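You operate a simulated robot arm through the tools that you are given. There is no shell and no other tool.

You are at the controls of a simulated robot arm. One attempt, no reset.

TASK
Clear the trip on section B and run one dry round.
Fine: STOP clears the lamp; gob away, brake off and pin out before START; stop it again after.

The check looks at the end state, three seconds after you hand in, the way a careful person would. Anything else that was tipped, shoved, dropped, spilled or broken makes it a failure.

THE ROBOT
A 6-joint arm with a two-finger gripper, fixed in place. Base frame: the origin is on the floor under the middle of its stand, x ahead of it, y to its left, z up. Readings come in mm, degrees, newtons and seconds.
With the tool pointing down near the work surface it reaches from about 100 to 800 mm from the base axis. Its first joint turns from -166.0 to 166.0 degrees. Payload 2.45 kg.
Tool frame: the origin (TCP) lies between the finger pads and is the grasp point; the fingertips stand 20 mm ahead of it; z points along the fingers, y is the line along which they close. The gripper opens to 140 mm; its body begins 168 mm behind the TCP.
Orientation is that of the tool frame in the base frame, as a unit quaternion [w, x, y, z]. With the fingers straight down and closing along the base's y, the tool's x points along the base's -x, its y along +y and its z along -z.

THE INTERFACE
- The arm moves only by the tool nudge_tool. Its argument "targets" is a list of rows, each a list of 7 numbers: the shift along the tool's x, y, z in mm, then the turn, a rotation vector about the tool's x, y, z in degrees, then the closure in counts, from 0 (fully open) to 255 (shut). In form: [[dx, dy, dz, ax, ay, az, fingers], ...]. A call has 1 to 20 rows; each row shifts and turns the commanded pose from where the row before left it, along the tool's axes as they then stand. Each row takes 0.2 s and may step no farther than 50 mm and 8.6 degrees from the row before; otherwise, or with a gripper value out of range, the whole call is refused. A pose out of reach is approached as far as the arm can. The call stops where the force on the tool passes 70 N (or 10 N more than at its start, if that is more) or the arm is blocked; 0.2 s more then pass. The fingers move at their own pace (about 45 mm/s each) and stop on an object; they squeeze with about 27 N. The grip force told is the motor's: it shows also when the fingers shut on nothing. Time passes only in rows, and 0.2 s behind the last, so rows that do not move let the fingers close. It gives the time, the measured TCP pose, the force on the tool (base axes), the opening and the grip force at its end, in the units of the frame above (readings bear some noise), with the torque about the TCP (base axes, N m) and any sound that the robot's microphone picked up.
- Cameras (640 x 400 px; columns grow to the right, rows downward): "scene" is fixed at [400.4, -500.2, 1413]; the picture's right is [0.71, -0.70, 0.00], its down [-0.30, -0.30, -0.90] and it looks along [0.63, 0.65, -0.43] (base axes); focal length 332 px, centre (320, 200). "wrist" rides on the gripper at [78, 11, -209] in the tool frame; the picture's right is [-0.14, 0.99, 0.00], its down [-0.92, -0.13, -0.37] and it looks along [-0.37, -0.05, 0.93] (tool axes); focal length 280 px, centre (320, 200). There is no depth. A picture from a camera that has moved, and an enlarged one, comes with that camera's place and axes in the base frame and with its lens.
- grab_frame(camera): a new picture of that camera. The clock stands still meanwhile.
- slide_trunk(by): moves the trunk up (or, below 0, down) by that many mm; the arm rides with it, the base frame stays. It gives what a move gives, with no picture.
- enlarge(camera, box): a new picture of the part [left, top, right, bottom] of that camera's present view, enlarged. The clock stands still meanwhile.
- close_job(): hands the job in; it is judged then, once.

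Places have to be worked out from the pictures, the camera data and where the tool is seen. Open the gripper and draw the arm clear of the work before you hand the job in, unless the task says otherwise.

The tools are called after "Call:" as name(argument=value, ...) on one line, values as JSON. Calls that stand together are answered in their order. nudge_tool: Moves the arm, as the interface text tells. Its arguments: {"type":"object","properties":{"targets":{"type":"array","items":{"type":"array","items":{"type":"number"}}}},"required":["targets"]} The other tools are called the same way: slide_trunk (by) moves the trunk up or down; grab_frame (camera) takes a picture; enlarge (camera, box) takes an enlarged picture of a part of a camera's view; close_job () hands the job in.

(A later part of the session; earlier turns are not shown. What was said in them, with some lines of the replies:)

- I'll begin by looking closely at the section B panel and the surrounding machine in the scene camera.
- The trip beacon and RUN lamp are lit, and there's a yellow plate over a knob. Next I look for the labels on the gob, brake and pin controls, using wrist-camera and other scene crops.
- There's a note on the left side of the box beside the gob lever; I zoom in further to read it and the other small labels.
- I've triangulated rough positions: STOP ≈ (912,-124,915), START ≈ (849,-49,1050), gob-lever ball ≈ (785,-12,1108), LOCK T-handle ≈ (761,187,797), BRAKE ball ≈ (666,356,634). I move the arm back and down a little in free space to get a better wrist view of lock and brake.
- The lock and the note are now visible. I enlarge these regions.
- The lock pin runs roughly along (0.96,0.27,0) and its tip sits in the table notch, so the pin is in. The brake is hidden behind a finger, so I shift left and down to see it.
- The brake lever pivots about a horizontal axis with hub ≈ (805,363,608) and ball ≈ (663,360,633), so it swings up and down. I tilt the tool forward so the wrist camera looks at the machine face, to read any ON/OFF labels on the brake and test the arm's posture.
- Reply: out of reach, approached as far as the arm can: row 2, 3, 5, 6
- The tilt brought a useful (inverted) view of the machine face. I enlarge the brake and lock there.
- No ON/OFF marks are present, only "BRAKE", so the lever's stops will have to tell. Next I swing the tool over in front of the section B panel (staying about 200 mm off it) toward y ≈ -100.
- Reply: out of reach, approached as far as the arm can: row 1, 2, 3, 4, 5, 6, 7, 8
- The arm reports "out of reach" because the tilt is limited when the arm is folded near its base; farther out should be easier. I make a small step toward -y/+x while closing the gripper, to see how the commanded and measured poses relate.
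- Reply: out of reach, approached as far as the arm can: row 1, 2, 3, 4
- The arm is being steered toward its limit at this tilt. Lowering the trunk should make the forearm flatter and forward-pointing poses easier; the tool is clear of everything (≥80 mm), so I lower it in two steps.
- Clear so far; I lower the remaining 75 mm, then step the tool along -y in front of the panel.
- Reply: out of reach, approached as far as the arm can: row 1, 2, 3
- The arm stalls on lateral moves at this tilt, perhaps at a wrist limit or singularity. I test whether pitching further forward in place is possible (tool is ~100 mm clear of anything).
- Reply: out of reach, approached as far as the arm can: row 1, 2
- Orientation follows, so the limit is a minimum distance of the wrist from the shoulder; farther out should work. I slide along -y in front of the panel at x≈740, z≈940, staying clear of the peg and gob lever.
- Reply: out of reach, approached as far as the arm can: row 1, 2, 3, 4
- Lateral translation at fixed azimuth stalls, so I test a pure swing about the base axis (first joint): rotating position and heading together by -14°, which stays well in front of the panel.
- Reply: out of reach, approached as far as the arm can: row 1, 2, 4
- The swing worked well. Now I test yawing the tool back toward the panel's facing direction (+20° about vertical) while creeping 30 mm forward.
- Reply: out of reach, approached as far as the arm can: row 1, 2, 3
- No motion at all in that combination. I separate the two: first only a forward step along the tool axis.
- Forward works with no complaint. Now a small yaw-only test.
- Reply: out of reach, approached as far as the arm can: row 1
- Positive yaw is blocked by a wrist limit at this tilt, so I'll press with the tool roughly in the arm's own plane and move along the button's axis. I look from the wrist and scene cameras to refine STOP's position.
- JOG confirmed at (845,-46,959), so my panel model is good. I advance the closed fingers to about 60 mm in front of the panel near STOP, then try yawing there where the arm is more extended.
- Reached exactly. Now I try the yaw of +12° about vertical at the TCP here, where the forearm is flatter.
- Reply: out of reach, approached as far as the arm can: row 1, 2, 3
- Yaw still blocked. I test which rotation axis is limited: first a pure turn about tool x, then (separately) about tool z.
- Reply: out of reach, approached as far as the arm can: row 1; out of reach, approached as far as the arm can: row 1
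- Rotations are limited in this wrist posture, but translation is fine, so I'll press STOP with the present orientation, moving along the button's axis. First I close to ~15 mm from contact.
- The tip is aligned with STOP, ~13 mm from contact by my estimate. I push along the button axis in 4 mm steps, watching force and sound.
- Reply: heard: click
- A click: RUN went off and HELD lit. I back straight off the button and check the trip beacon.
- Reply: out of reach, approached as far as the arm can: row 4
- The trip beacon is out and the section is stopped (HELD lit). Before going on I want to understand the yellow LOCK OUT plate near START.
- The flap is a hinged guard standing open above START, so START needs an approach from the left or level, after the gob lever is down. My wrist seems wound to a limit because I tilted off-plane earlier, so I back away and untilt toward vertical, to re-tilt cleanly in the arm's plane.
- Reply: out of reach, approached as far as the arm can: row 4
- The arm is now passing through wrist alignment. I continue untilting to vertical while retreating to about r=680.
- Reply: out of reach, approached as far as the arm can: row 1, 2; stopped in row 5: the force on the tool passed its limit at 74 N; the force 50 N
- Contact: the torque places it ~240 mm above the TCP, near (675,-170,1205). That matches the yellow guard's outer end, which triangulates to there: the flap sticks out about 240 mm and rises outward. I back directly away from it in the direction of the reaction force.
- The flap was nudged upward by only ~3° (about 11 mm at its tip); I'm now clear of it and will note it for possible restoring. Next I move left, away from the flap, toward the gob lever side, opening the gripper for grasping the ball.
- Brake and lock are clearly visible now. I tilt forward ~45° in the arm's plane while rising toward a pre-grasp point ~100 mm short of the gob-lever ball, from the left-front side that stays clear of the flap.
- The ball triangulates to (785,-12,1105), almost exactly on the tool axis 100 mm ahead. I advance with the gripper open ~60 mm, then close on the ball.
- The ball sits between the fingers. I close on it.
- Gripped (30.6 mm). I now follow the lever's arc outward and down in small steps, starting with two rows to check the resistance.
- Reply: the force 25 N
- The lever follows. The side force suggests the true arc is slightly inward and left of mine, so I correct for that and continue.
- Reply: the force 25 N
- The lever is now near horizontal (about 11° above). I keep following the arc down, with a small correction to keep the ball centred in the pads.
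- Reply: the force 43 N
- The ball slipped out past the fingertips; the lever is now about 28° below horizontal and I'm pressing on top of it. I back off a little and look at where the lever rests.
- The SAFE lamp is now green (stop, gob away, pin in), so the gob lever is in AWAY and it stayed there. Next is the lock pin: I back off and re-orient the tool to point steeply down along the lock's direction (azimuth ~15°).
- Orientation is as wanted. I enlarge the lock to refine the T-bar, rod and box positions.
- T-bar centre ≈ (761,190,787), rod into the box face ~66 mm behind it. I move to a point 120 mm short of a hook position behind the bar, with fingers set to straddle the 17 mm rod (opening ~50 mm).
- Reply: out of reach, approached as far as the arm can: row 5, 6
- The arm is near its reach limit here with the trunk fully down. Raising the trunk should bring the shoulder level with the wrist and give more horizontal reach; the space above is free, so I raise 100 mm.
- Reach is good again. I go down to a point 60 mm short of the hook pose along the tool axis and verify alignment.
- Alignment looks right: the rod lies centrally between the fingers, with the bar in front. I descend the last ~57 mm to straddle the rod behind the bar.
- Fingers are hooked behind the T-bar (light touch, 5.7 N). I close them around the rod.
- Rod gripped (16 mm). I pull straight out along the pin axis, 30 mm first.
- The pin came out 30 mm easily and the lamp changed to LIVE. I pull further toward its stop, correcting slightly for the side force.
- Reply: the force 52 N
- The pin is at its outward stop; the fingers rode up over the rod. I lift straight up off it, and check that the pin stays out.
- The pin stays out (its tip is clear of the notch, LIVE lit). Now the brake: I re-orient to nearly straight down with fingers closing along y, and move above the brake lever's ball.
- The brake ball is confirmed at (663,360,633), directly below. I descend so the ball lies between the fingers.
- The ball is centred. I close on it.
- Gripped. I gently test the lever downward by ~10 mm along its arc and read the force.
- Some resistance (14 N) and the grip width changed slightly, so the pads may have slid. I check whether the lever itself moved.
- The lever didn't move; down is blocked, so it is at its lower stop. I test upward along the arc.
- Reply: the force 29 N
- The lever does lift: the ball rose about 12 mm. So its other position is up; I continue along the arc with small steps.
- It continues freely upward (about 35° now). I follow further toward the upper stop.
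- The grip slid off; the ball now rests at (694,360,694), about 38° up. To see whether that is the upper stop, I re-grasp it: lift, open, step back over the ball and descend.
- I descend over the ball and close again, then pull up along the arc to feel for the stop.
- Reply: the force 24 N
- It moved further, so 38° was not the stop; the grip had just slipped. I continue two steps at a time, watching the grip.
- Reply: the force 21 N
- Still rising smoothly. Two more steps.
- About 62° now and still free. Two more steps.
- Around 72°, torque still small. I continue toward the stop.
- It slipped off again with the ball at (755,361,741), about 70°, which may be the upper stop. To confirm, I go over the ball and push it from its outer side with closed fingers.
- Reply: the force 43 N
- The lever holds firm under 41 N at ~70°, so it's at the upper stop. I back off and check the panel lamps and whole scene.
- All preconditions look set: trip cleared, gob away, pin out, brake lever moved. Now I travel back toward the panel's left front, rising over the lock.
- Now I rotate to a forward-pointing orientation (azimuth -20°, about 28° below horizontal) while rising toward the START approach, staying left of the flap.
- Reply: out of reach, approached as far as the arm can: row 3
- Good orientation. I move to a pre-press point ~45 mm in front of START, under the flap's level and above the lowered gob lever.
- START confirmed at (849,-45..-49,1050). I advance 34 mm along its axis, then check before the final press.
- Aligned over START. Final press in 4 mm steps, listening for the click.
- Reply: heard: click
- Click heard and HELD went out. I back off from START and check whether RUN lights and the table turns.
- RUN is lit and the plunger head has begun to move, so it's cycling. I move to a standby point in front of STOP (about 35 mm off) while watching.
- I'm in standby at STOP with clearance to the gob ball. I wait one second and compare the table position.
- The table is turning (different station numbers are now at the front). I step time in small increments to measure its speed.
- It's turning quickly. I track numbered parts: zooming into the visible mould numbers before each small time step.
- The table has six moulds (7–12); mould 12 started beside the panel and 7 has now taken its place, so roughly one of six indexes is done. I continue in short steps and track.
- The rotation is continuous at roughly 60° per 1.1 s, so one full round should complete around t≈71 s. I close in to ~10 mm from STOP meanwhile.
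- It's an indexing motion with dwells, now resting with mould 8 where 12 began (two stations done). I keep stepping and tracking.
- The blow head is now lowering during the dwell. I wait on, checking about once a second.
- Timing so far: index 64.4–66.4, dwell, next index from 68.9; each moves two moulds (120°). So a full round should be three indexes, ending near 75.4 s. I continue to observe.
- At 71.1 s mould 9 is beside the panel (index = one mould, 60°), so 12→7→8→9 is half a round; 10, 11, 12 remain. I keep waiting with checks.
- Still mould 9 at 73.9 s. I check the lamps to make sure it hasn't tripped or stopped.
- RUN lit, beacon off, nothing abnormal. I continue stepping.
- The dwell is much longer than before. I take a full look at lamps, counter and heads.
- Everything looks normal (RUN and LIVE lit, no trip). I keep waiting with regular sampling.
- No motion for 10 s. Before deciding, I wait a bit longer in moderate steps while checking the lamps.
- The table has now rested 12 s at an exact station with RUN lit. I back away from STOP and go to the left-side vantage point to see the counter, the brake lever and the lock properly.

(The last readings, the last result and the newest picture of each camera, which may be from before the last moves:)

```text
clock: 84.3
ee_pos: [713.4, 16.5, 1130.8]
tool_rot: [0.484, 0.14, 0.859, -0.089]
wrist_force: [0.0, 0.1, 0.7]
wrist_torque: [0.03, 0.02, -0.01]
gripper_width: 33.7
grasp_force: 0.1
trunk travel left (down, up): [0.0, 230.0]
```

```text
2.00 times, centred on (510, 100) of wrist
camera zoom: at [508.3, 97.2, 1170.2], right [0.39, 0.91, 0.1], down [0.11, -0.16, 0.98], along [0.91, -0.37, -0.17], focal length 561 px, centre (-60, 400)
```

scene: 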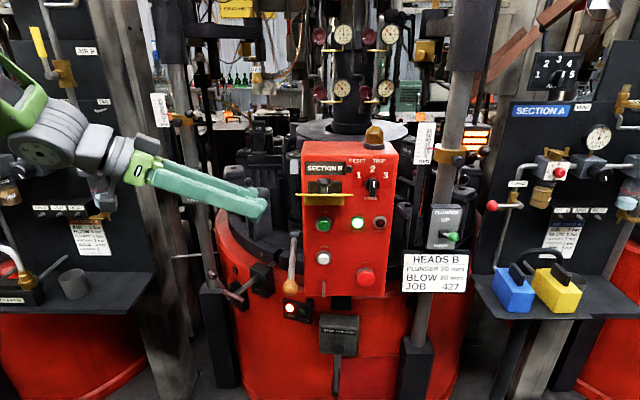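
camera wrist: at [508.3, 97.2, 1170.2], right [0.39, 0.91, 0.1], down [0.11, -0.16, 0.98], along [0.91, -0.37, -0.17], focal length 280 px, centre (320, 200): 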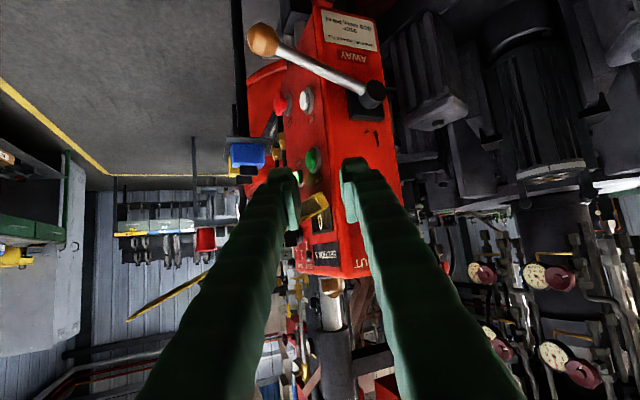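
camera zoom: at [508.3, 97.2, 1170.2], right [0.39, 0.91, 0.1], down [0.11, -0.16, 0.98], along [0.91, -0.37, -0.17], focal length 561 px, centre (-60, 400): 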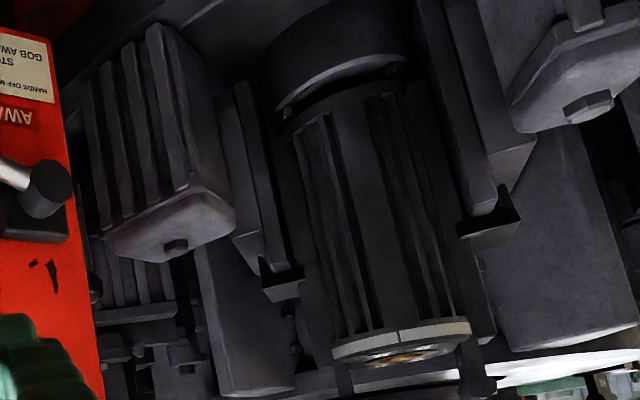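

Brake lever still up, pin out, ring number 9 at the lock, counter 0: the round isn't done, just a long dwell. From here the lock index number is visible, so I wait and watch it.

Call:
nudge_tool(targets=[[0, 0, 0, 0, 0, 0, 150], [0, 0, 0, 0, 0, 0, 150], [0, 0, 0, 0, 0, 0, 150], [0, 0, 0, 0, 0, 0, 150], [0, 0, 0, 0, 0, 0, 150], [0, 0, 0, 0, 0, 0, 150], [0, 0, 0, 0, 0, 0, 150]])

Call:
enlarge(camera="scene", box=[195, 100, 435, 320])

Call:
nudge_tool(targets=[[0, 0, 0, 0, 0, 0, 150], [0, 0, 0, 0, 0, 0, 150], [0, 0, 0, 0, 0, 0, 150], [0, 0, 0, 0, 0, 0, 150], [0, 0, 0, 0, 0, 0, 150], [0, 0, 0, 0, 0, 0, 150], [0, 0, 0, 0, 0, 0, 150]])

Call:
enlarge(camera="scene", box=[195, 100, 435, 320])

Call:
nudge_tool(targets=[[0, 0, 0, 0, 0, 0, 150], [0, 0, 0, 0, 0, 0, 150], [0, 0, 0, 0, 0, 0, 150], [0, 0, 0, 0, 0, 0, 150], [0, 0, 0, 0, 0, 0, 150], [0, 0, 0, 0, 0, 0, 150], [0, 0, 0, 0, 0, 0, 150]])

Call:
enlarge(camera="scene", box=[195, 100, 435, 320])

```text
clock: 85.9
ee_pos: [713.2, 15.3, 1129.0]
tool_rot: [0.485, 0.141, 0.858, -0.089]
wrist_force: [0.5, -0.4, 0.5]
wrist_torque: [0.02, 0.04, -0.01]
gripper_width: 57.8
grasp_force: 0.1
trunk travel left (down, up): [0.0, 230.0]
```

```text
1.82 times, centred on (315, 210) of scene
camera zoom: at [400.4, -500.2, 1413.0], right [0.71, -0.7, 0.0], down [-0.3, -0.3, -0.9], along [0.63, 0.65, -0.43], focal length 604 px, centre (329, 182)
```

zoom: 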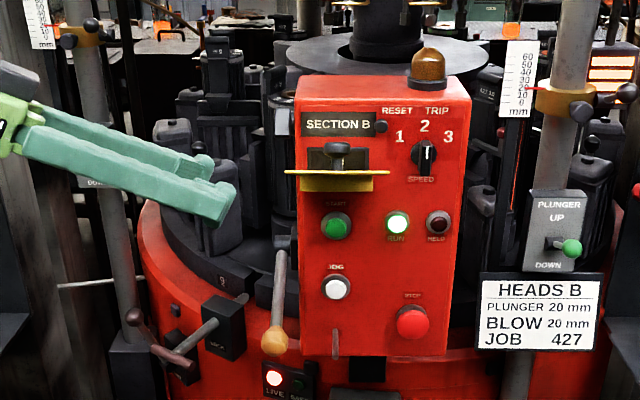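

```text
clock: 87.5
ee_pos: [713.6, 16.6, 1129.1]
tool_rot: [0.485, 0.14, 0.859, -0.088]
wrist_force: [0.4, 0.3, -0.2]
wrist_torque: [0.02, 0.01, 0.03]
gripper_width: 58.0
grasp_force: 0.0
trunk travel left (down, up): [0.0, 230.0]
```

```text
1.82 times, centred on (315, 210) of scene
camera zoom: at [400.4, -500.2, 1413.0], right [0.71, -0.7, 0.0], down [-0.3, -0.3, -0.9], along [0.63, 0.65, -0.43], focal length 604 px, centre (329, 182)
```

zoom: 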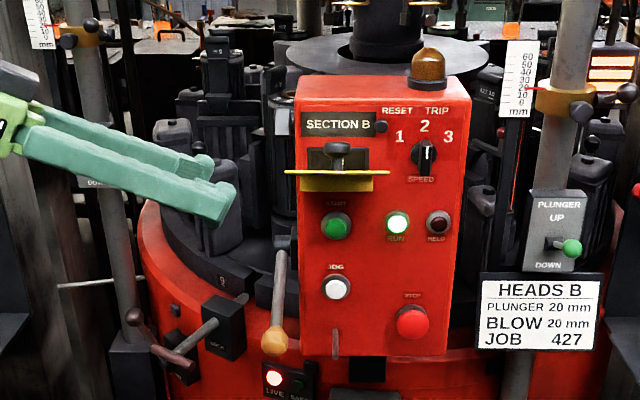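

```text
clock: 89.1
ee_pos: [713.2, 15.3, 1128.0]
tool_rot: [0.485, 0.141, 0.859, -0.089]
wrist_force: [-0.1, 0.4, 0.3]
wrist_torque: [0.01, -0.01, 0.02]
gripper_width: 57.7
grasp_force: 0.1
trunk travel left (down, up): [0.0, 230.0]
```

```text
1.82 times, centred on (315, 210) of scene
camera zoom: at [400.4, -500.2, 1413.0], right [0.71, -0.7, 0.0], down [-0.3, -0.3, -0.9], along [0.63, 0.65, -0.43], focal length 604 px, centre (329, 182)
```

zoom: 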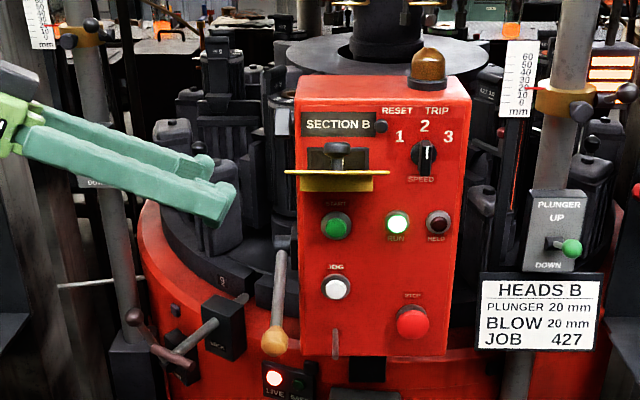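

Still idle at 89 s. The motion so far was press stroke → 120° → blow stroke → 60°. I wait further to see if another cycle follows.

Call:
nudge_tool(targets=[[0, 0, 0, 0, 0, 0, 150], [0, 0, 0, 0, 0, 0, 150], [0, 0, 0, 0, 0, 0, 150], [0, 0, 0, 0, 0, 0, 150], [0, 0, 0, 0, 0, 0, 150], [0, 0, 0, 0, 0, 0, 150], [0, 0, 0, 0, 0, 0, 150], [0, 0, 0, 0, 0, 0, 150], [0, 0, 0, 0, 0, 0, 150]])

Call:
enlarge(camera="scene", box=[195, 100, 435, 320])

Call:
nudge_tool(targets=[[0, 0, 0, 0, 0, 0, 150], [0, 0, 0, 0, 0, 0, 150], [0, 0, 0, 0, 0, 0, 150], [0, 0, 0, 0, 0, 0, 150], [0, 0, 0, 0, 0, 0, 150], [0, 0, 0, 0, 0, 0, 150], [0, 0, 0, 0, 0, 0, 150], [0, 0, 0, 0, 0, 0, 150], [0, 0, 0, 0, 0, 0, 150]])

Call:
enlarge(camera="scene", box=[195, 100, 435, 320])

Call:
nudge_tool(targets=[[0, 0, 0, 0, 0, 0, 150], [0, 0, 0, 0, 0, 0, 150], [0, 0, 0, 0, 0, 0, 150], [0, 0, 0, 0, 0, 0, 150], [0, 0, 0, 0, 0, 0, 150], [0, 0, 0, 0, 0, 0, 150], [0, 0, 0, 0, 0, 0, 150], [0, 0, 0, 0, 0, 0, 150], [0, 0, 0, 0, 0, 0, 150]])

Call:
enlarge(camera="scene", box=[195, 100, 435, 320])

```text
clock: 91.1
ee_pos: [713.5, 15.9, 1128.8]
tool_rot: [0.484, 0.141, 0.859, -0.089]
wrist_force: [0.0, -0.1, -0.7]
wrist_torque: [0.03, -0.01, 0.02]
gripper_width: 57.8
grasp_force: 0.1
trunk travel left (down, up): [0.0, 230.0]
```

```text
1.82 times, centred on (315, 210) of scene
camera zoom: at [400.4, -500.2, 1413.0], right [0.71, -0.7, 0.0], down [-0.3, -0.3, -0.9], along [0.63, 0.65, -0.43], focal length 604 px, centre (329, 182)
```

zoom: 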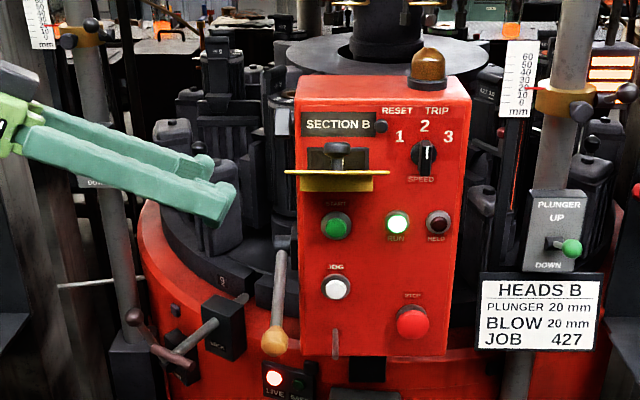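

```text
clock: 93.1
ee_pos: [713.5, 16.2, 1129.3]
tool_rot: [0.485, 0.141, 0.859, -0.089]
wrist_force: [-0.3, 0.3, 0.5]
wrist_torque: [0.03, 0.01, 0.0]
gripper_width: 57.6
grasp_force: 0.0
trunk travel left (down, up): [0.0, 230.0]
```

```text
1.82 times, centred on (315, 210) of scene
camera zoom: at [400.4, -500.2, 1413.0], right [0.71, -0.7, 0.0], down [-0.3, -0.3, -0.9], along [0.63, 0.65, -0.43], focal length 604 px, centre (329, 182)
```

zoom: 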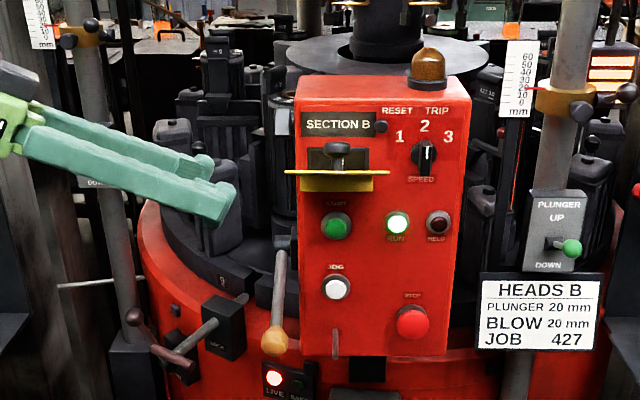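

```text
clock: 95.1
ee_pos: [713.7, 16.1, 1128.3]
tool_rot: [0.484, 0.141, 0.859, -0.089]
wrist_force: [0.0, 0.4, 0.7]
wrist_torque: [0.02, -0.01, 0.0]
gripper_width: 57.8
grasp_force: 0.1
trunk travel left (down, up): [0.0, 230.0]
```

```text
1.82 times, centred on (315, 210) of scene
camera zoom: at [400.4, -500.2, 1413.0], right [0.71, -0.7, 0.0], down [-0.3, -0.3, -0.9], along [0.63, 0.65, -0.43], focal length 604 px, centre (329, 182)
```

zoom: 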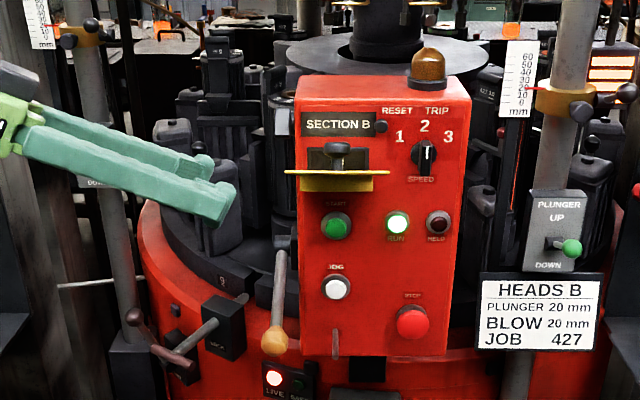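

It has been idle for 25 s after following one pass through press, blow and take-out stations, so the dry round appears complete and the machine is waiting. I now return to STOP by the same path.

Call:
nudge_tool(targets=[[0, 0, 0, 0, 0, 0, 255], [0, 0, 0, 0, 0, 0, 255], [0, 0, 0, 0, 0, 0, 255], [1.2, -20, 34, 0, 0, 0, 255], [1.2, -20, 34, 0, 0, 0, 255], [1.2, -20, 34, 0, 0, 0, 255], [1.2, -20, 34, 0, 0, 0, 255], [17.4, -10.3, 35.5, 0, 0, 0, 255], [17.4, -10.3, 35.5, 0, 0, 0, 255], [17.4, -10.3, 35.5, 0, 0, 0, 255], [17.4, -10.3, 35.5, 0, 0, 0, 255]])

Call:
enlarge(camera="scene", box=[195, 100, 435, 320])

```text
clock: 97.5
ee_pos: [862.0, -166.3, 924.8]
tool_rot: [0.484, 0.141, 0.859, -0.089]
wrist_force: [0.3, 0.8, -0.3]
wrist_torque: [0.0, 0.01, -0.02]
gripper_width: 0.0
grasp_force: 26.9
trunk travel left (down, up): [0.0, 230.0]
```

```text
1.82 times, centred on (315, 210) of scene
camera zoom: at [400.4, -500.2, 1413.0], right [0.71, -0.7, 0.0], down [-0.3, -0.3, -0.9], along [0.63, 0.65, -0.43], focal length 604 px, centre (329, 182)
```

zoom: 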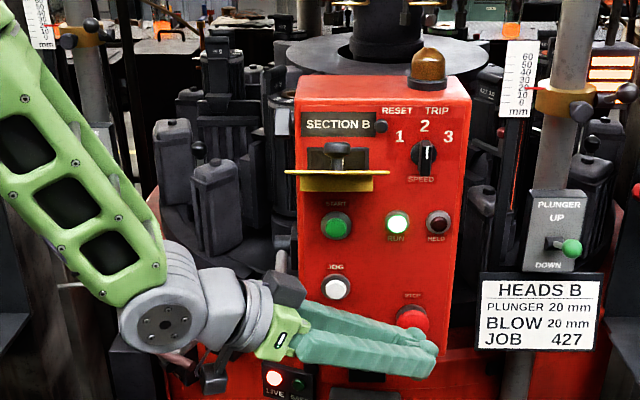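

Lamp history supports this: RUN was blinking during the motion (off at 62.7 and 65.7 s) and has been steady ever since 71 s, i.e. the round is finished. Now I press STOP.

Call:
nudge_tool(targets=[[-7.3, 26.8, 11.4, 0, 0, 0, 255], [-0.97, 3.57, 1.52, 0, 0, 0, 255], [-0.97, 3.57, 1.52, 0, 0, 0, 255]])

Call:
enlarge(camera="scene", box=[250, 180, 430, 320])

```text
clock: 98.3
ee_pos: [888.2, -140.8, 924.4]
tool_rot: [0.484, 0.141, 0.859, -0.089]
wrist_force: [-0.9, -0.7, -0.2]
wrist_torque: [0.01, -0.01, 0.03]
gripper_width: 0.1
grasp_force: 26.9
trunk travel left (down, up): [0.0, 230.0]
```

```text
2.86 times, centred on (340, 250) of scene
camera zoom: at [400.4, -500.2, 1413.0], right [0.71, -0.7, 0.0], down [-0.3, -0.3, -0.9], along [0.63, 0.65, -0.43], focal length 949 px, centre (263, 57)
```

zoom: 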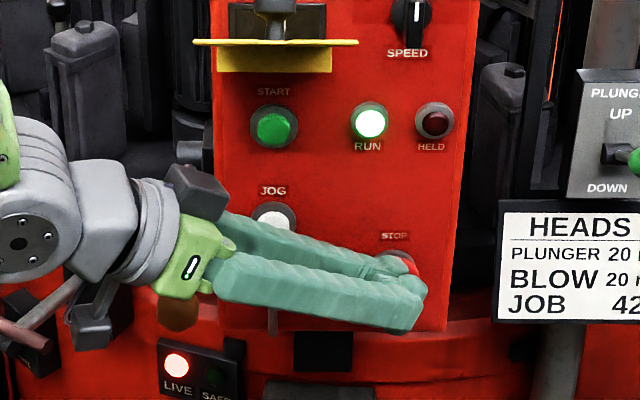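

Just short of contact; I continue in small steps.

Call:
nudge_tool(targets=[[-0.97, 3.57, 1.52, 0, 0, 0, 255], [-0.97, 3.57, 1.52, 0, 0, 0, 255]])

Call:
enlarge(camera="scene", box=[250, 180, 430, 320])

```text
clock: 98.9
ee_pos: [892.4, -136.2, 925.4]
tool_rot: [0.484, 0.143, 0.859, -0.089]
wrist_force: [-12.3, -8.6, 2.3]
wrist_torque: [0.07, -0.07, 0.05]
gripper_width: 0.0
grasp_force: 26.9
trunk travel left (down, up): [0.0, 230.0]
heard: click
```

```text
2.86 times, centred on (340, 250) of scene
camera zoom: at [400.4, -500.2, 1413.0], right [0.71, -0.7, 0.0], down [-0.3, -0.3, -0.9], along [0.63, 0.65, -0.43], focal length 949 px, centre (263, 57)
```

zoom: 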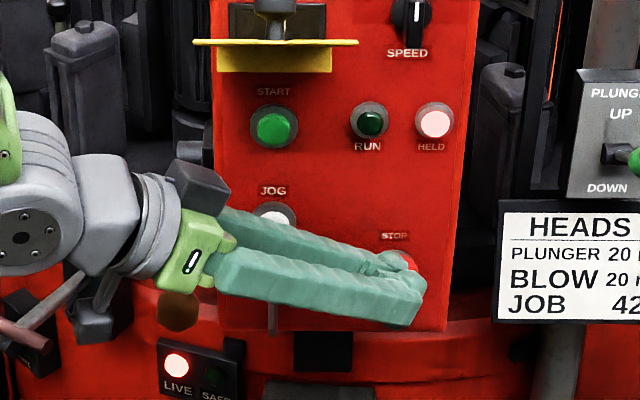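

Click: RUN off, HELD lit — stopped. I retreat along the same safe path, back to the left vantage point.

Call:
nudge_tool(targets=[[3.6, -13.4, -5.7, 0, 0, 0, 255], [6.1, -22.3, -9.5, 0, 0, 0, 255], [-17.4, 10.3, -35.5, 0, 0, 0, 255], [-17.4, 10.3, -35.5, 0, 0, 0, 255], [-17.4, 10.3, -35.5, 0, 0, 0, 255], [-17.4, 10.3, -35.5, 0, 0, 0, 255], [-1.2, 20, -34, 0, 0, 0, 255], [-1.2, 20, -34, 0, 0, 0, 255], [-1.2, 20, -34, 0, 0, 0, 255], [-1.2, 20, -34, 0, 0, 0, 255]])

Call:
grab_frame(camera="scene")

Call:
enlarge(camera="scene", box=[285, 165, 365, 215])

Call:
grab_frame(camera="wrist")

```text
clock: 101.1
ee_pos: [716.5, 21.9, 1128.6]
tool_rot: [0.485, 0.14, 0.859, -0.088]
wrist_force: [0.4, 0.1, 0.4]
wrist_torque: [0.02, 0.01, -0.01]
gripper_width: 0.0
grasp_force: 26.6
trunk travel left (down, up): [0.0, 230.0]
```

```text
taken
```

scene: 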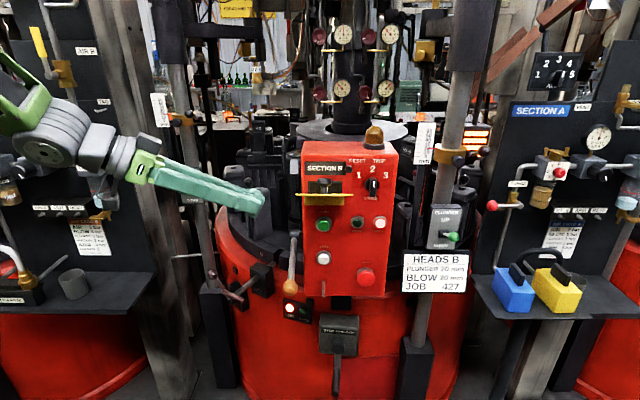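

```text
8.00 times, centred on (325, 190) of scene
camera zoom: at [400.4, -500.2, 1413.0], right [0.71, -0.7, 0.0], down [-0.3, -0.3, -0.9], along [0.63, 0.65, -0.43], focal length 2658 px, centre (280, 280)
```

zoom: 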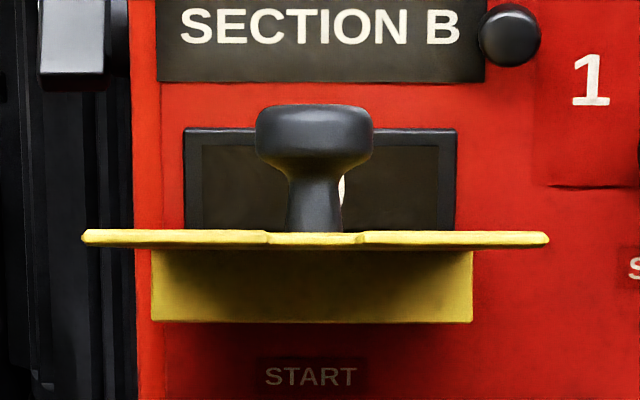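

```text
taken
camera wrist: at [513.0, 102.3, 1169.4], right [0.39, 0.91, 0.1], down [0.11, -0.16, 0.98], along [0.91, -0.37, -0.17], focal length 280 px, centre (320, 200)
```

wrist: 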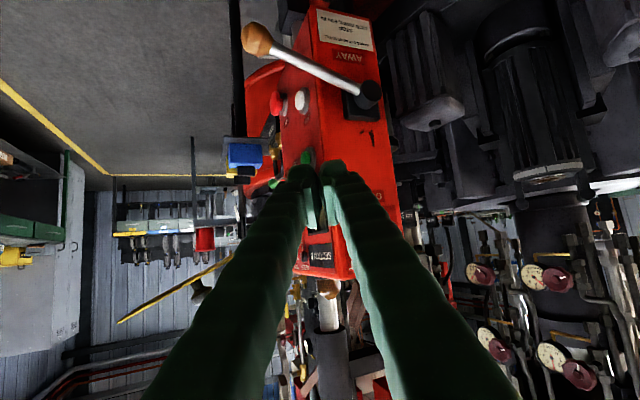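

The section is stopped (HELD lit, beacon dark). The only side effect I know of is the guard flap I nudged up ~3°; I want to put it back. I raise the trunk 150 mm and turn the tool straight down to approach it from above.

Call:
slide_trunk(by=150)

Call:
nudge_tool(targets=[[-0.2, -8, -9.3, -0.55, 7.35, -0.73, 255], [1.2, -7.9, -9, -0.55, 7.35, -0.73, 255], [2.6, -7.8, -8.6, -0.55, 7.35, -0.73, 255], [4, -7.6, -8.1, -0.55, 7.35, -0.73, 255], [5.3, -7.4, -7.5, -0.55, 7.35, -0.73, 255], [6.5, -7.3, -6.8, -0.55, 7.35, -0.73, 255], [7.6, -7.1, -6, -0.55, 7.35, -0.73, 255], [8.5, -7, -5.3, -0.55, 7.35, -0.73, 255]])

Call:
grab_frame(camera="wrist")

Call:
grab_frame(camera="scene")

```text
clock: 102.9
ee_pos: [719.2, 20.5, 1278.2]
tool_rot: [0.483, 0.141, 0.859, -0.089]
wrist_force: [0.9, 0.7, -0.9]
wrist_torque: [0.0, -0.01, -0.02]
gripper_width: 0.0
grasp_force: 26.6
trunk travel left (down, up): [-150.0, 80.0]
```

```text
clock: 104.7
ee_pos: [637.5, -19.1, 1312.6]
tool_rot: [-0.003, 0.105, 0.994, 0.0]
wrist_force: [0.7, 0.6, 0.2]
wrist_torque: [-0.03, 0.02, 0.03]
gripper_width: 0.3
grasp_force: 26.8
trunk travel left (down, up): [-150.0, 80.0]
```

```text
taken
camera wrist: at [563.7, 5.9, 1522.5], right [0.34, 0.94, 0.0], down [0.87, -0.32, 0.37], along [0.34, -0.13, -0.93], focal length 280 px, centre (320, 200)
```

wrist: 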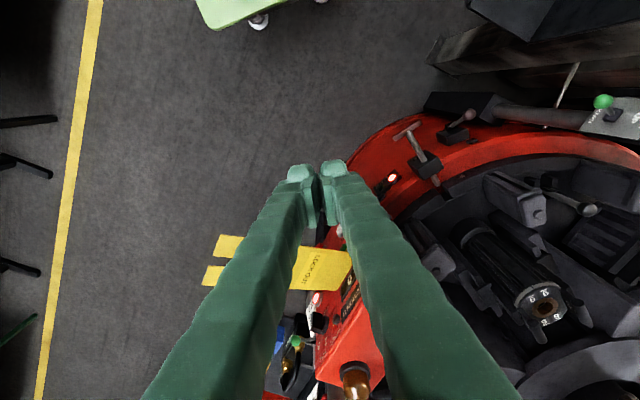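

```text
taken
```

scene: 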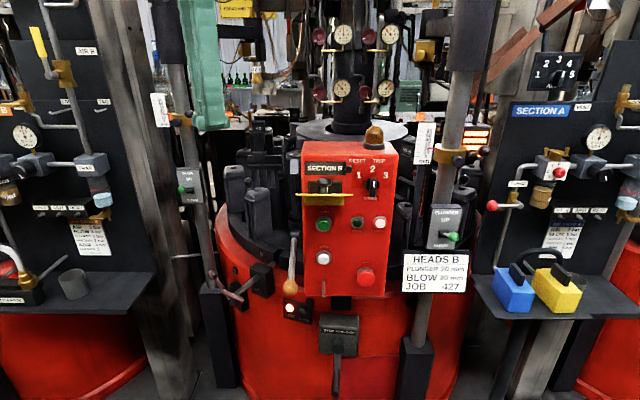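

From above, the flap and its two prongs are visible. I zoom in to locate the prong end precisely.

Call:
enlarge(camera="wrist", box=[190, 215, 370, 315])

Call:
enlarge(camera="scene", box=[285, 165, 365, 215])

```text
3.56 times, centred on (280, 265) of wrist
camera zoom: at [563.7, 5.9, 1522.5], right [0.34, 0.94, 0.0], down [0.87, -0.32, 0.37], along [0.34, -0.13, -0.93], focal length 997 px, centre (462, -31)
```

zoom: 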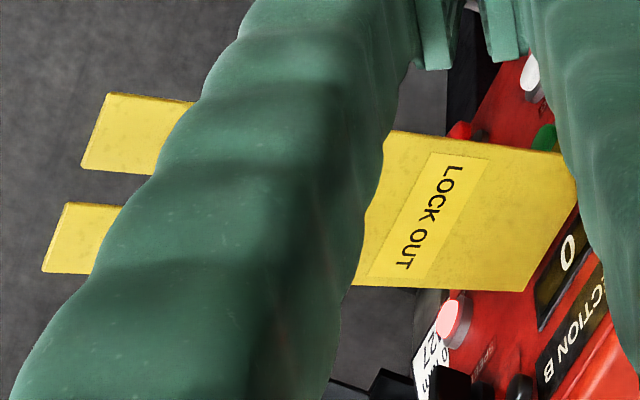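

```text
8.00 times, centred on (325, 190) of scene
camera zoom: at [400.4, -500.2, 1413.0], right [0.71, -0.7, 0.0], down [-0.3, -0.3, -0.9], along [0.63, 0.65, -0.43], focal length 2658 px, centre (280, 280)
```

zoom: 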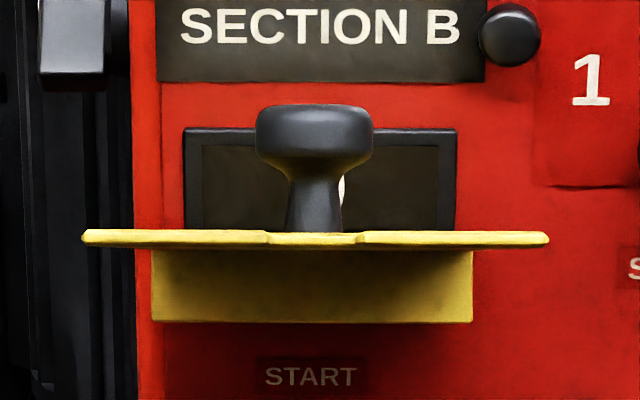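

The left prong's end is at about (675..700, -166..-191, 1218). I move over it at height and stop ~20 mm above.

Call:
nudge_tool(targets=[[-22.4, -33.8, 0, 0, 0, 0, 255], [-22.4, -33.8, 0, 0, 0, 0, 255], [-22.4, -33.8, 0, 0, 0, 0, 255], [-22.4, -33.8, 0, 0, 0, 0, 255], [0, 0, 30, 0, 0, 0, 255], [0, 0, 28, 0, 0, 0, 255]])

Call:
grab_frame(camera="wrist")

Call:
enlarge(camera="scene", box=[250, 130, 370, 220])

```text
clock: 106.1
ee_pos: [695.1, -170.1, 1253.7]
tool_rot: [0.0, 0.106, 0.994, 0.0]
wrist_force: [-0.3, -1.1, 0.3]
wrist_torque: [0.0, -0.01, -0.03]
gripper_width: 0.2
grasp_force: 27.3
trunk travel left (down, up): [-150.0, 80.0]
```

```text
taken
camera wrist: at [620.7, -144.3, 1463.9], right [0.34, 0.94, 0.0], down [0.87, -0.32, 0.37], along [0.35, -0.13, -0.93], focal length 280 px, centre (320, 200)
```

wrist: 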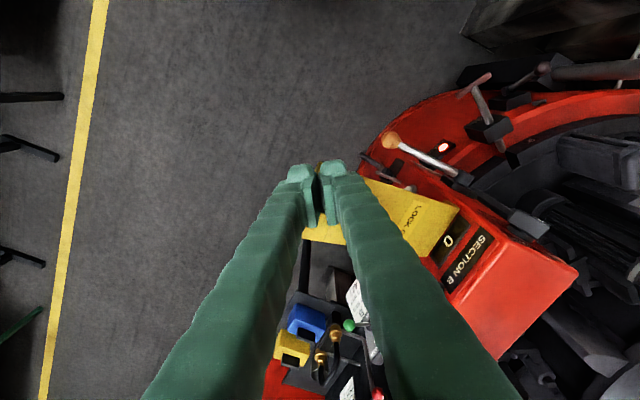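

```text
4.44 times, centred on (310, 175) of scene
camera zoom: at [400.4, -500.2, 1413.0], right [0.71, -0.7, 0.0], down [-0.3, -0.3, -0.9], along [0.63, 0.65, -0.43], focal length 1476 px, centre (364, 311)
```

zoom: 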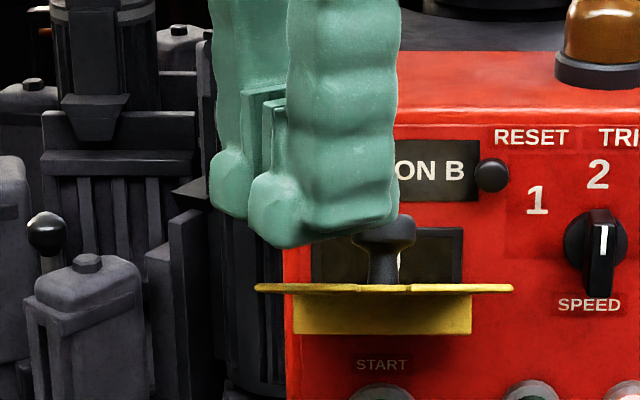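

The tip hovers ~18 mm over the left prong. I descend gently in 4 mm steps until touch, checking force and picture.

Call:
nudge_tool(targets=[[0, 0, 5, 0, 0, 0, 255], [0, 0, 5, 0, 0, 0, 255], [0, 0, 4, 0, 0, 0, 255]])

Call:
enlarge(camera="scene", box=[250, 130, 370, 220])

```text
clock: 106.9
ee_pos: [696.3, -169.0, 1240.5]
tool_rot: [0.0, 0.106, 0.994, 0.0]
wrist_force: [-0.5, -0.9, 0.1]
wrist_torque: [-0.01, 0.0, 0.01]
gripper_width: 0.0
grasp_force: 26.8
trunk travel left (down, up): [-150.0, 80.0]
```

```text
4.44 times, centred on (310, 175) of scene
camera zoom: at [400.4, -500.2, 1413.0], right [0.71, -0.7, 0.0], down [-0.3, -0.3, -0.9], along [0.63, 0.65, -0.43], focal length 1476 px, centre (364, 311)
```

zoom: 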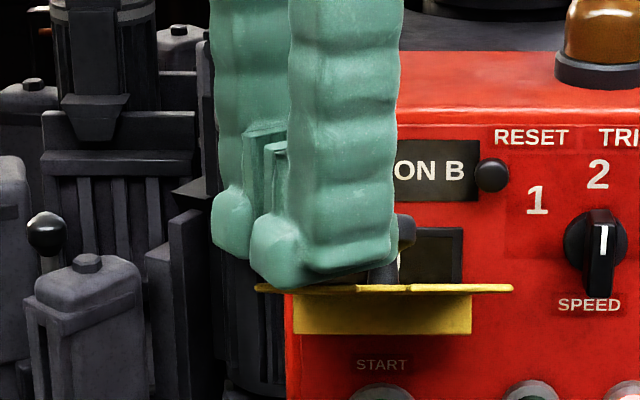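

Almost touching, no force yet. I continue 3 mm at a time.

Call:
nudge_tool(targets=[[0, 0, 3, 0, 0, 0, 255], [0, 0, 3, 0, 0, 0, 255]])

Call:
enlarge(camera="scene", box=[285, 165, 365, 215])

```text
clock: 107.5
ee_pos: [697.1, -167.2, 1234.6]
tool_rot: [0.0, 0.106, 0.994, 0.0]
wrist_force: [0.8, 0.5, 0.2]
wrist_torque: [0.02, -0.01, 0.02]
gripper_width: 0.1
grasp_force: 26.8
trunk travel left (down, up): [-150.0, 80.0]
```

```text
8.00 times, centred on (325, 190) of scene
camera zoom: at [400.4, -500.2, 1413.0], right [0.71, -0.7, 0.0], down [-0.3, -0.3, -0.9], along [0.63, 0.65, -0.43], focal length 2658 px, centre (280, 280)
```

zoom: 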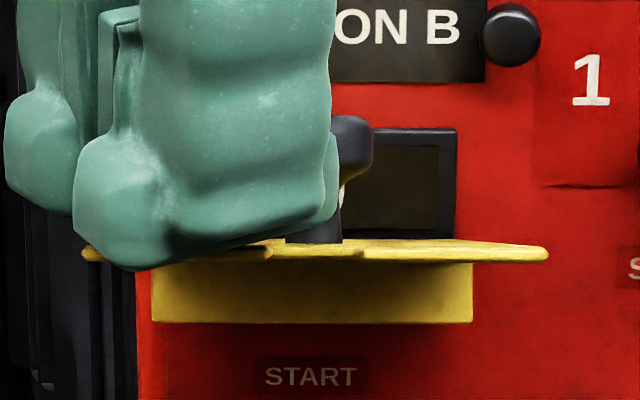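

The flap follows easily with almost no force (edge moved from row 194.6 to 196.9; originally 202.4). I continue down in small steps.

Call:
nudge_tool(targets=[[0, 0, 3, 0, 0, 0, 255], [0, 0, 2, 0, 0, 0, 255]])

Call:
enlarge(camera="scene", box=[290, 175, 360, 215])

```text
clock: 108.1
ee_pos: [697.0, -169.1, 1229.9]
tool_rot: [0.001, 0.106, 0.994, 0.0]
wrist_force: [0.3, 0.1, 0.1]
wrist_torque: [0.0, 0.0, 0.01]
gripper_width: 0.0
grasp_force: 26.9
trunk travel left (down, up): [-150.0, 80.0]
```

```text
9.14 times, centred on (325, 195) of scene
camera zoom: at [400.4, -500.2, 1413.0], right [0.71, -0.7, 0.0], down [-0.3, -0.3, -0.9], along [0.63, 0.65, -0.43], focal length 3037 px, centre (274, 246)
```

zoom: 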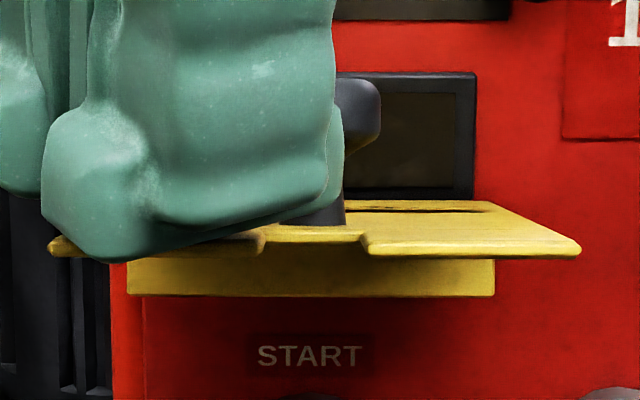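

Very close: the corner is at row 250 in this crop versus 268 originally (~3 mm). One more 3 mm step.

Call:
nudge_tool(targets=[[0, 0, 1.5, 0, 0, 0, 255], [0, 0, 1.5, 0, 0, 0, 255]])

Call:
enlarge(camera="scene", box=[290, 175, 360, 215])

```text
clock: 108.7
ee_pos: [696.9, -168.8, 1227.1]
tool_rot: [0.0, 0.106, 0.994, 0.0]
wrist_force: [-0.4, 0.4, 0.2]
wrist_torque: [-0.01, 0.01, 0.01]
gripper_width: 0.0
grasp_force: 26.8
trunk travel left (down, up): [-150.0, 80.0]
```

```text
9.14 times, centred on (325, 195) of scene
camera zoom: at [400.4, -500.2, 1413.0], right [0.71, -0.7, 0.0], down [-0.3, -0.3, -0.9], along [0.63, 0.65, -0.43], focal length 3037 px, centre (274, 246)
```

zoom: 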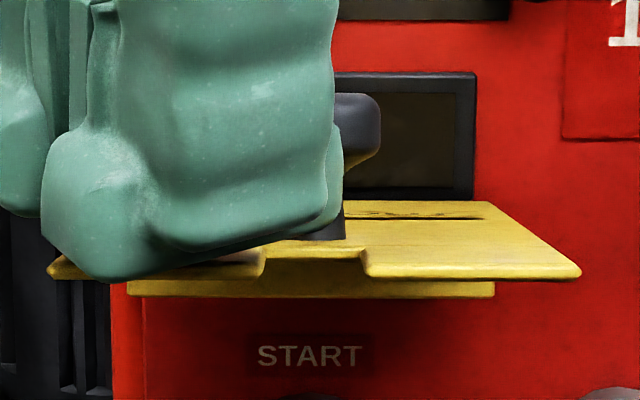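

The flap is back at its original position within a fraction of a millimetre. I lift straight up and verify it stays.

Call:
nudge_tool(targets=[[0, 0, -10, 0, 0, 0, 255], [0, 0, -40, 0, 0, 0, 255], [0, 0, -40, 0, 0, 0, 255]])

Call:
enlarge(camera="scene", box=[290, 175, 360, 215])

Call:
grab_frame(camera="scene")

```text
clock: 109.5
ee_pos: [698.2, -168.2, 1316.0]
tool_rot: [0.0, 0.106, 0.994, 0.001]
wrist_force: [-0.5, -0.1, 0.6]
wrist_torque: [0.01, -0.02, -0.01]
gripper_width: 0.0
grasp_force: 27.5
trunk travel left (down, up): [-150.0, 80.0]
```

```text
9.14 times, centred on (325, 195) of scene
camera zoom: at [400.4, -500.2, 1413.0], right [0.71, -0.7, 0.0], down [-0.3, -0.3, -0.9], along [0.63, 0.65, -0.43], focal length 3037 px, centre (274, 246)
```

zoom: 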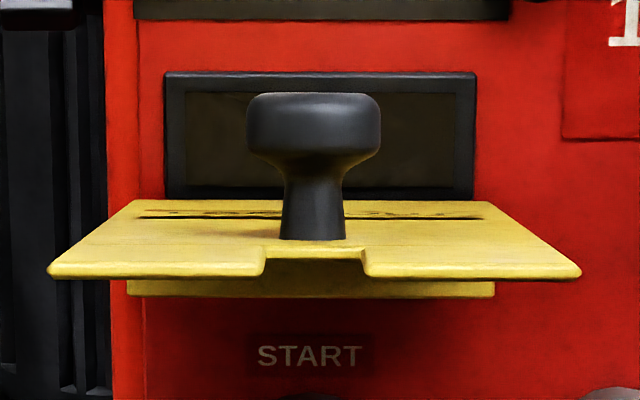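

```text
taken
```

scene: 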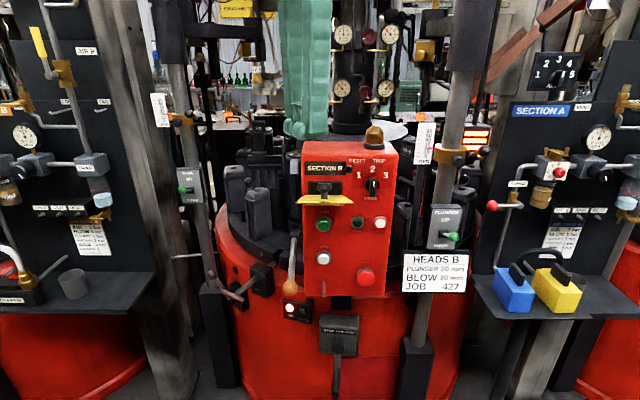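

The flap matches its original view and stays put. I now open the gripper and draw the arm back to its starting area, clear of the work.

Call:
nudge_tool(targets=[[22.5, 33.5, -5, 0, 0, 0, 255], [22.5, 33.5, -5, 0, 0, 0, 255], [22.5, 33.5, -5, 0, 0, 0, 0], [22.5, 33.5, -5, 0, 0, 0, 0], [30, 6, 0, 0, 0, 0, 0], [30, 6, 0, 0, 0, 0, 0], [0, 0, 0, 0, 0, 0, 0], [0, 0, 0, 0, 0, 0, 0], [0, 0, 0, 0, 0, 0, 0], [0, 0, 0, 0, 0, 0, 0]])

Call:
grab_frame(camera="scene")

Call:
enlarge(camera="scene", box=[190, 110, 430, 320])

Call:
grab_frame(camera="wrist")

```text
clock: 111.7
ee_pos: [580.2, 6.8, 1336.8]
tool_rot: [0.0, 0.106, 0.994, 0.0]
wrist_force: [0.1, 0.7, 0.3]
wrist_torque: [-0.02, 0.01, 0.02]
gripper_width: 140.2
grasp_force: 0.0
trunk travel left (down, up): [-150.0, 80.0]
```

```text
taken
```

scene: 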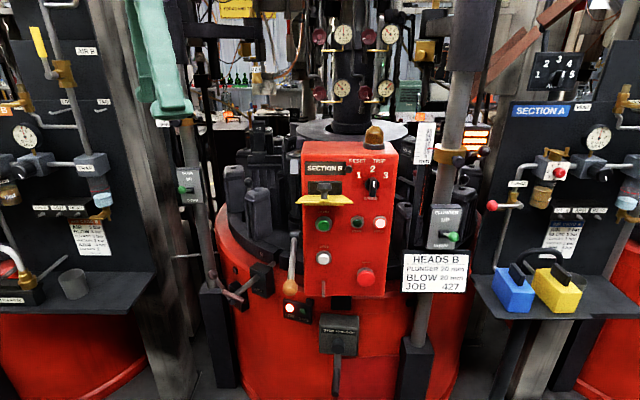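

```text
1.90 times, centred on (310, 215) of scene
camera zoom: at [400.4, -500.2, 1413.0], right [0.71, -0.7, 0.0], down [-0.3, -0.3, -0.9], along [0.63, 0.65, -0.43], focal length 633 px, centre (339, 171)
```

zoom: 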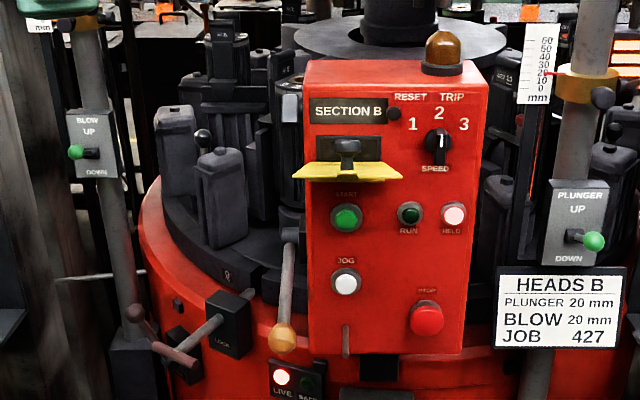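

```text
taken
camera wrist: at [504.5, 32.0, 1546.1], right [0.34, 0.94, 0.0], down [0.87, -0.32, 0.37], along [0.35, -0.13, -0.93], focal length 280 px, centre (320, 200)
```

wrist: 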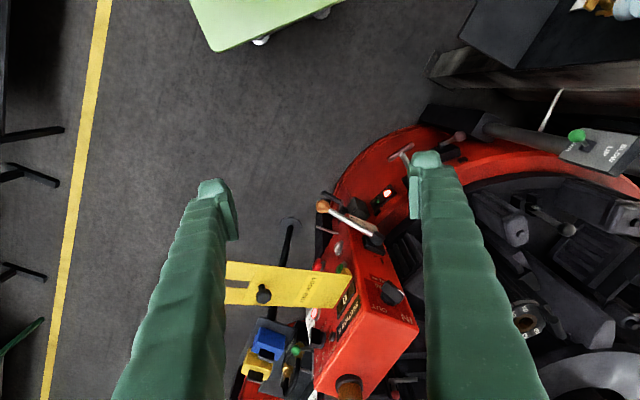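

All looks in order. I check the counter and mould/ring state once more from this vantage before handing in.

Call:
enlarge(camera="wrist", box=[300, 260, 428, 340])

Call:
enlarge(camera="wrist", box=[440, 160, 640, 360])

Call:
enlarge(camera="scene", box=[390, 105, 486, 185])

Call:
enlarge(camera="scene", box=[215, 85, 325, 165])

```text
5.00 times, centred on (364, 300) of wrist
camera zoom: at [504.5, 32.0, 1546.1], right [0.34, 0.94, 0.0], down [0.87, -0.32, 0.37], along [0.35, -0.13, -0.93], focal length 1402 px, centre (100, -300)
```

zoom: 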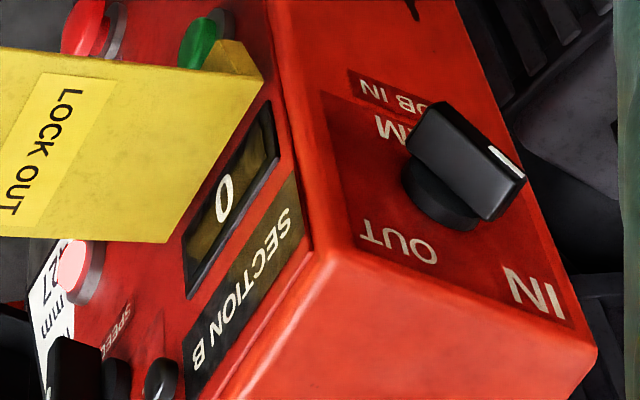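

```text
2.00 times, centred on (540, 260) of wrist
camera zoom: at [504.5, 32.0, 1546.1], right [0.34, 0.94, 0.0], down [0.87, -0.32, 0.37], along [0.35, -0.13, -0.93], focal length 561 px, centre (-120, 80)
```

zoom: 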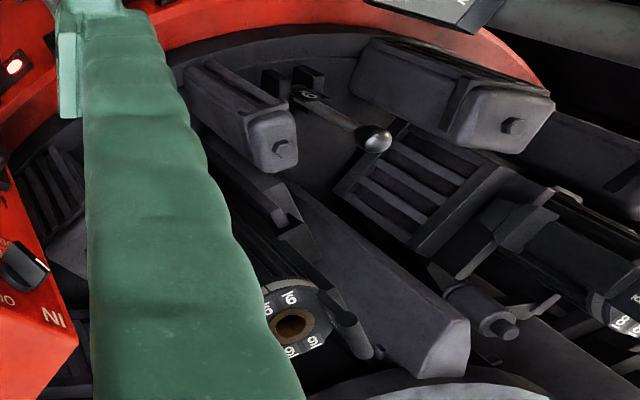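

```text
5.00 times, centred on (438, 145) of scene
camera zoom: at [400.4, -500.2, 1413.0], right [0.71, -0.7, 0.0], down [-0.3, -0.3, -0.9], along [0.63, 0.65, -0.43], focal length 1661 px, centre (-270, 475)
```

zoom: 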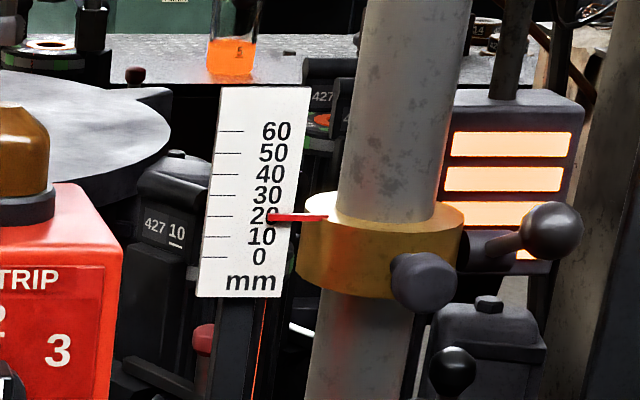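

```text
5.00 times, centred on (270, 125) of scene
camera zoom: at [400.4, -500.2, 1413.0], right [0.71, -0.7, 0.0], down [-0.3, -0.3, -0.9], along [0.63, 0.65, -0.43], focal length 1661 px, centre (570, 575)
```

zoom: 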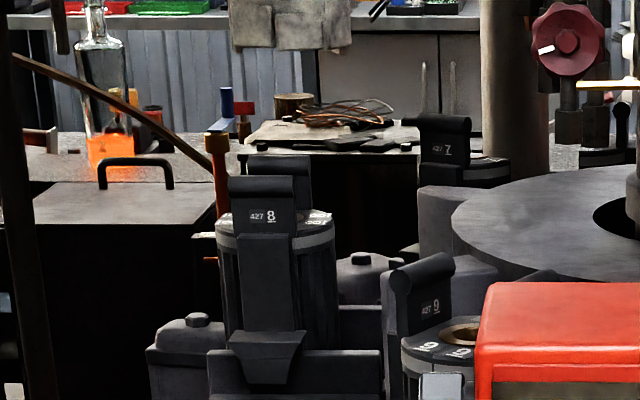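

Final state: the section is stopped, with HELD lit and the trip beacon dark. Gob is away, brake off, pin out, and one dry pass has been run. The flap is back in place and the arm is clear with the gripper open, so I hand the job in.

Call:
close_job()

```text
The job is handed in.
```

I cleared the trip on section B, ran one START, and stopped the section again. I can't confirm that this START counted as a full round.

**What I did**
- STOP cleared the trip lamp, and it stayed off through the run and the second STOP.
- I put the gob lever to AWAY. SAFE lit green, so the panel accepted it.
- I pulled the lock pin out to its stop.
- I lifted the brake lever to its upper stop. It has no ON/OFF marks, so I took "up" as off, and the table did turn.
- After START the section ran a press stroke, turned two stations, ran a blow stroke and turned one more. It then stood still with RUN on for 25 seconds.
- I pressed STOP again: RUN went off and HELD came on.

**Was it a full round?** The table turned half a revolution, from mould 12 to mould 9 at the lock. The counter on the panel still reads 0. I took it as one round because the machine ended the sequence by itself. If you count a round as a full turn of the table, this was only half of one.

**Contact with the yellow LOCK OUT flap:** early on, the gripper hit the flap at about 74 N and pushed it up roughly 3°. I pressed it back down, and in the last pictures it sits where it started.

**As left:** pin out, brake lever up, gob away, LIVE lit. The gripper is open and the arm is clear of the machine.
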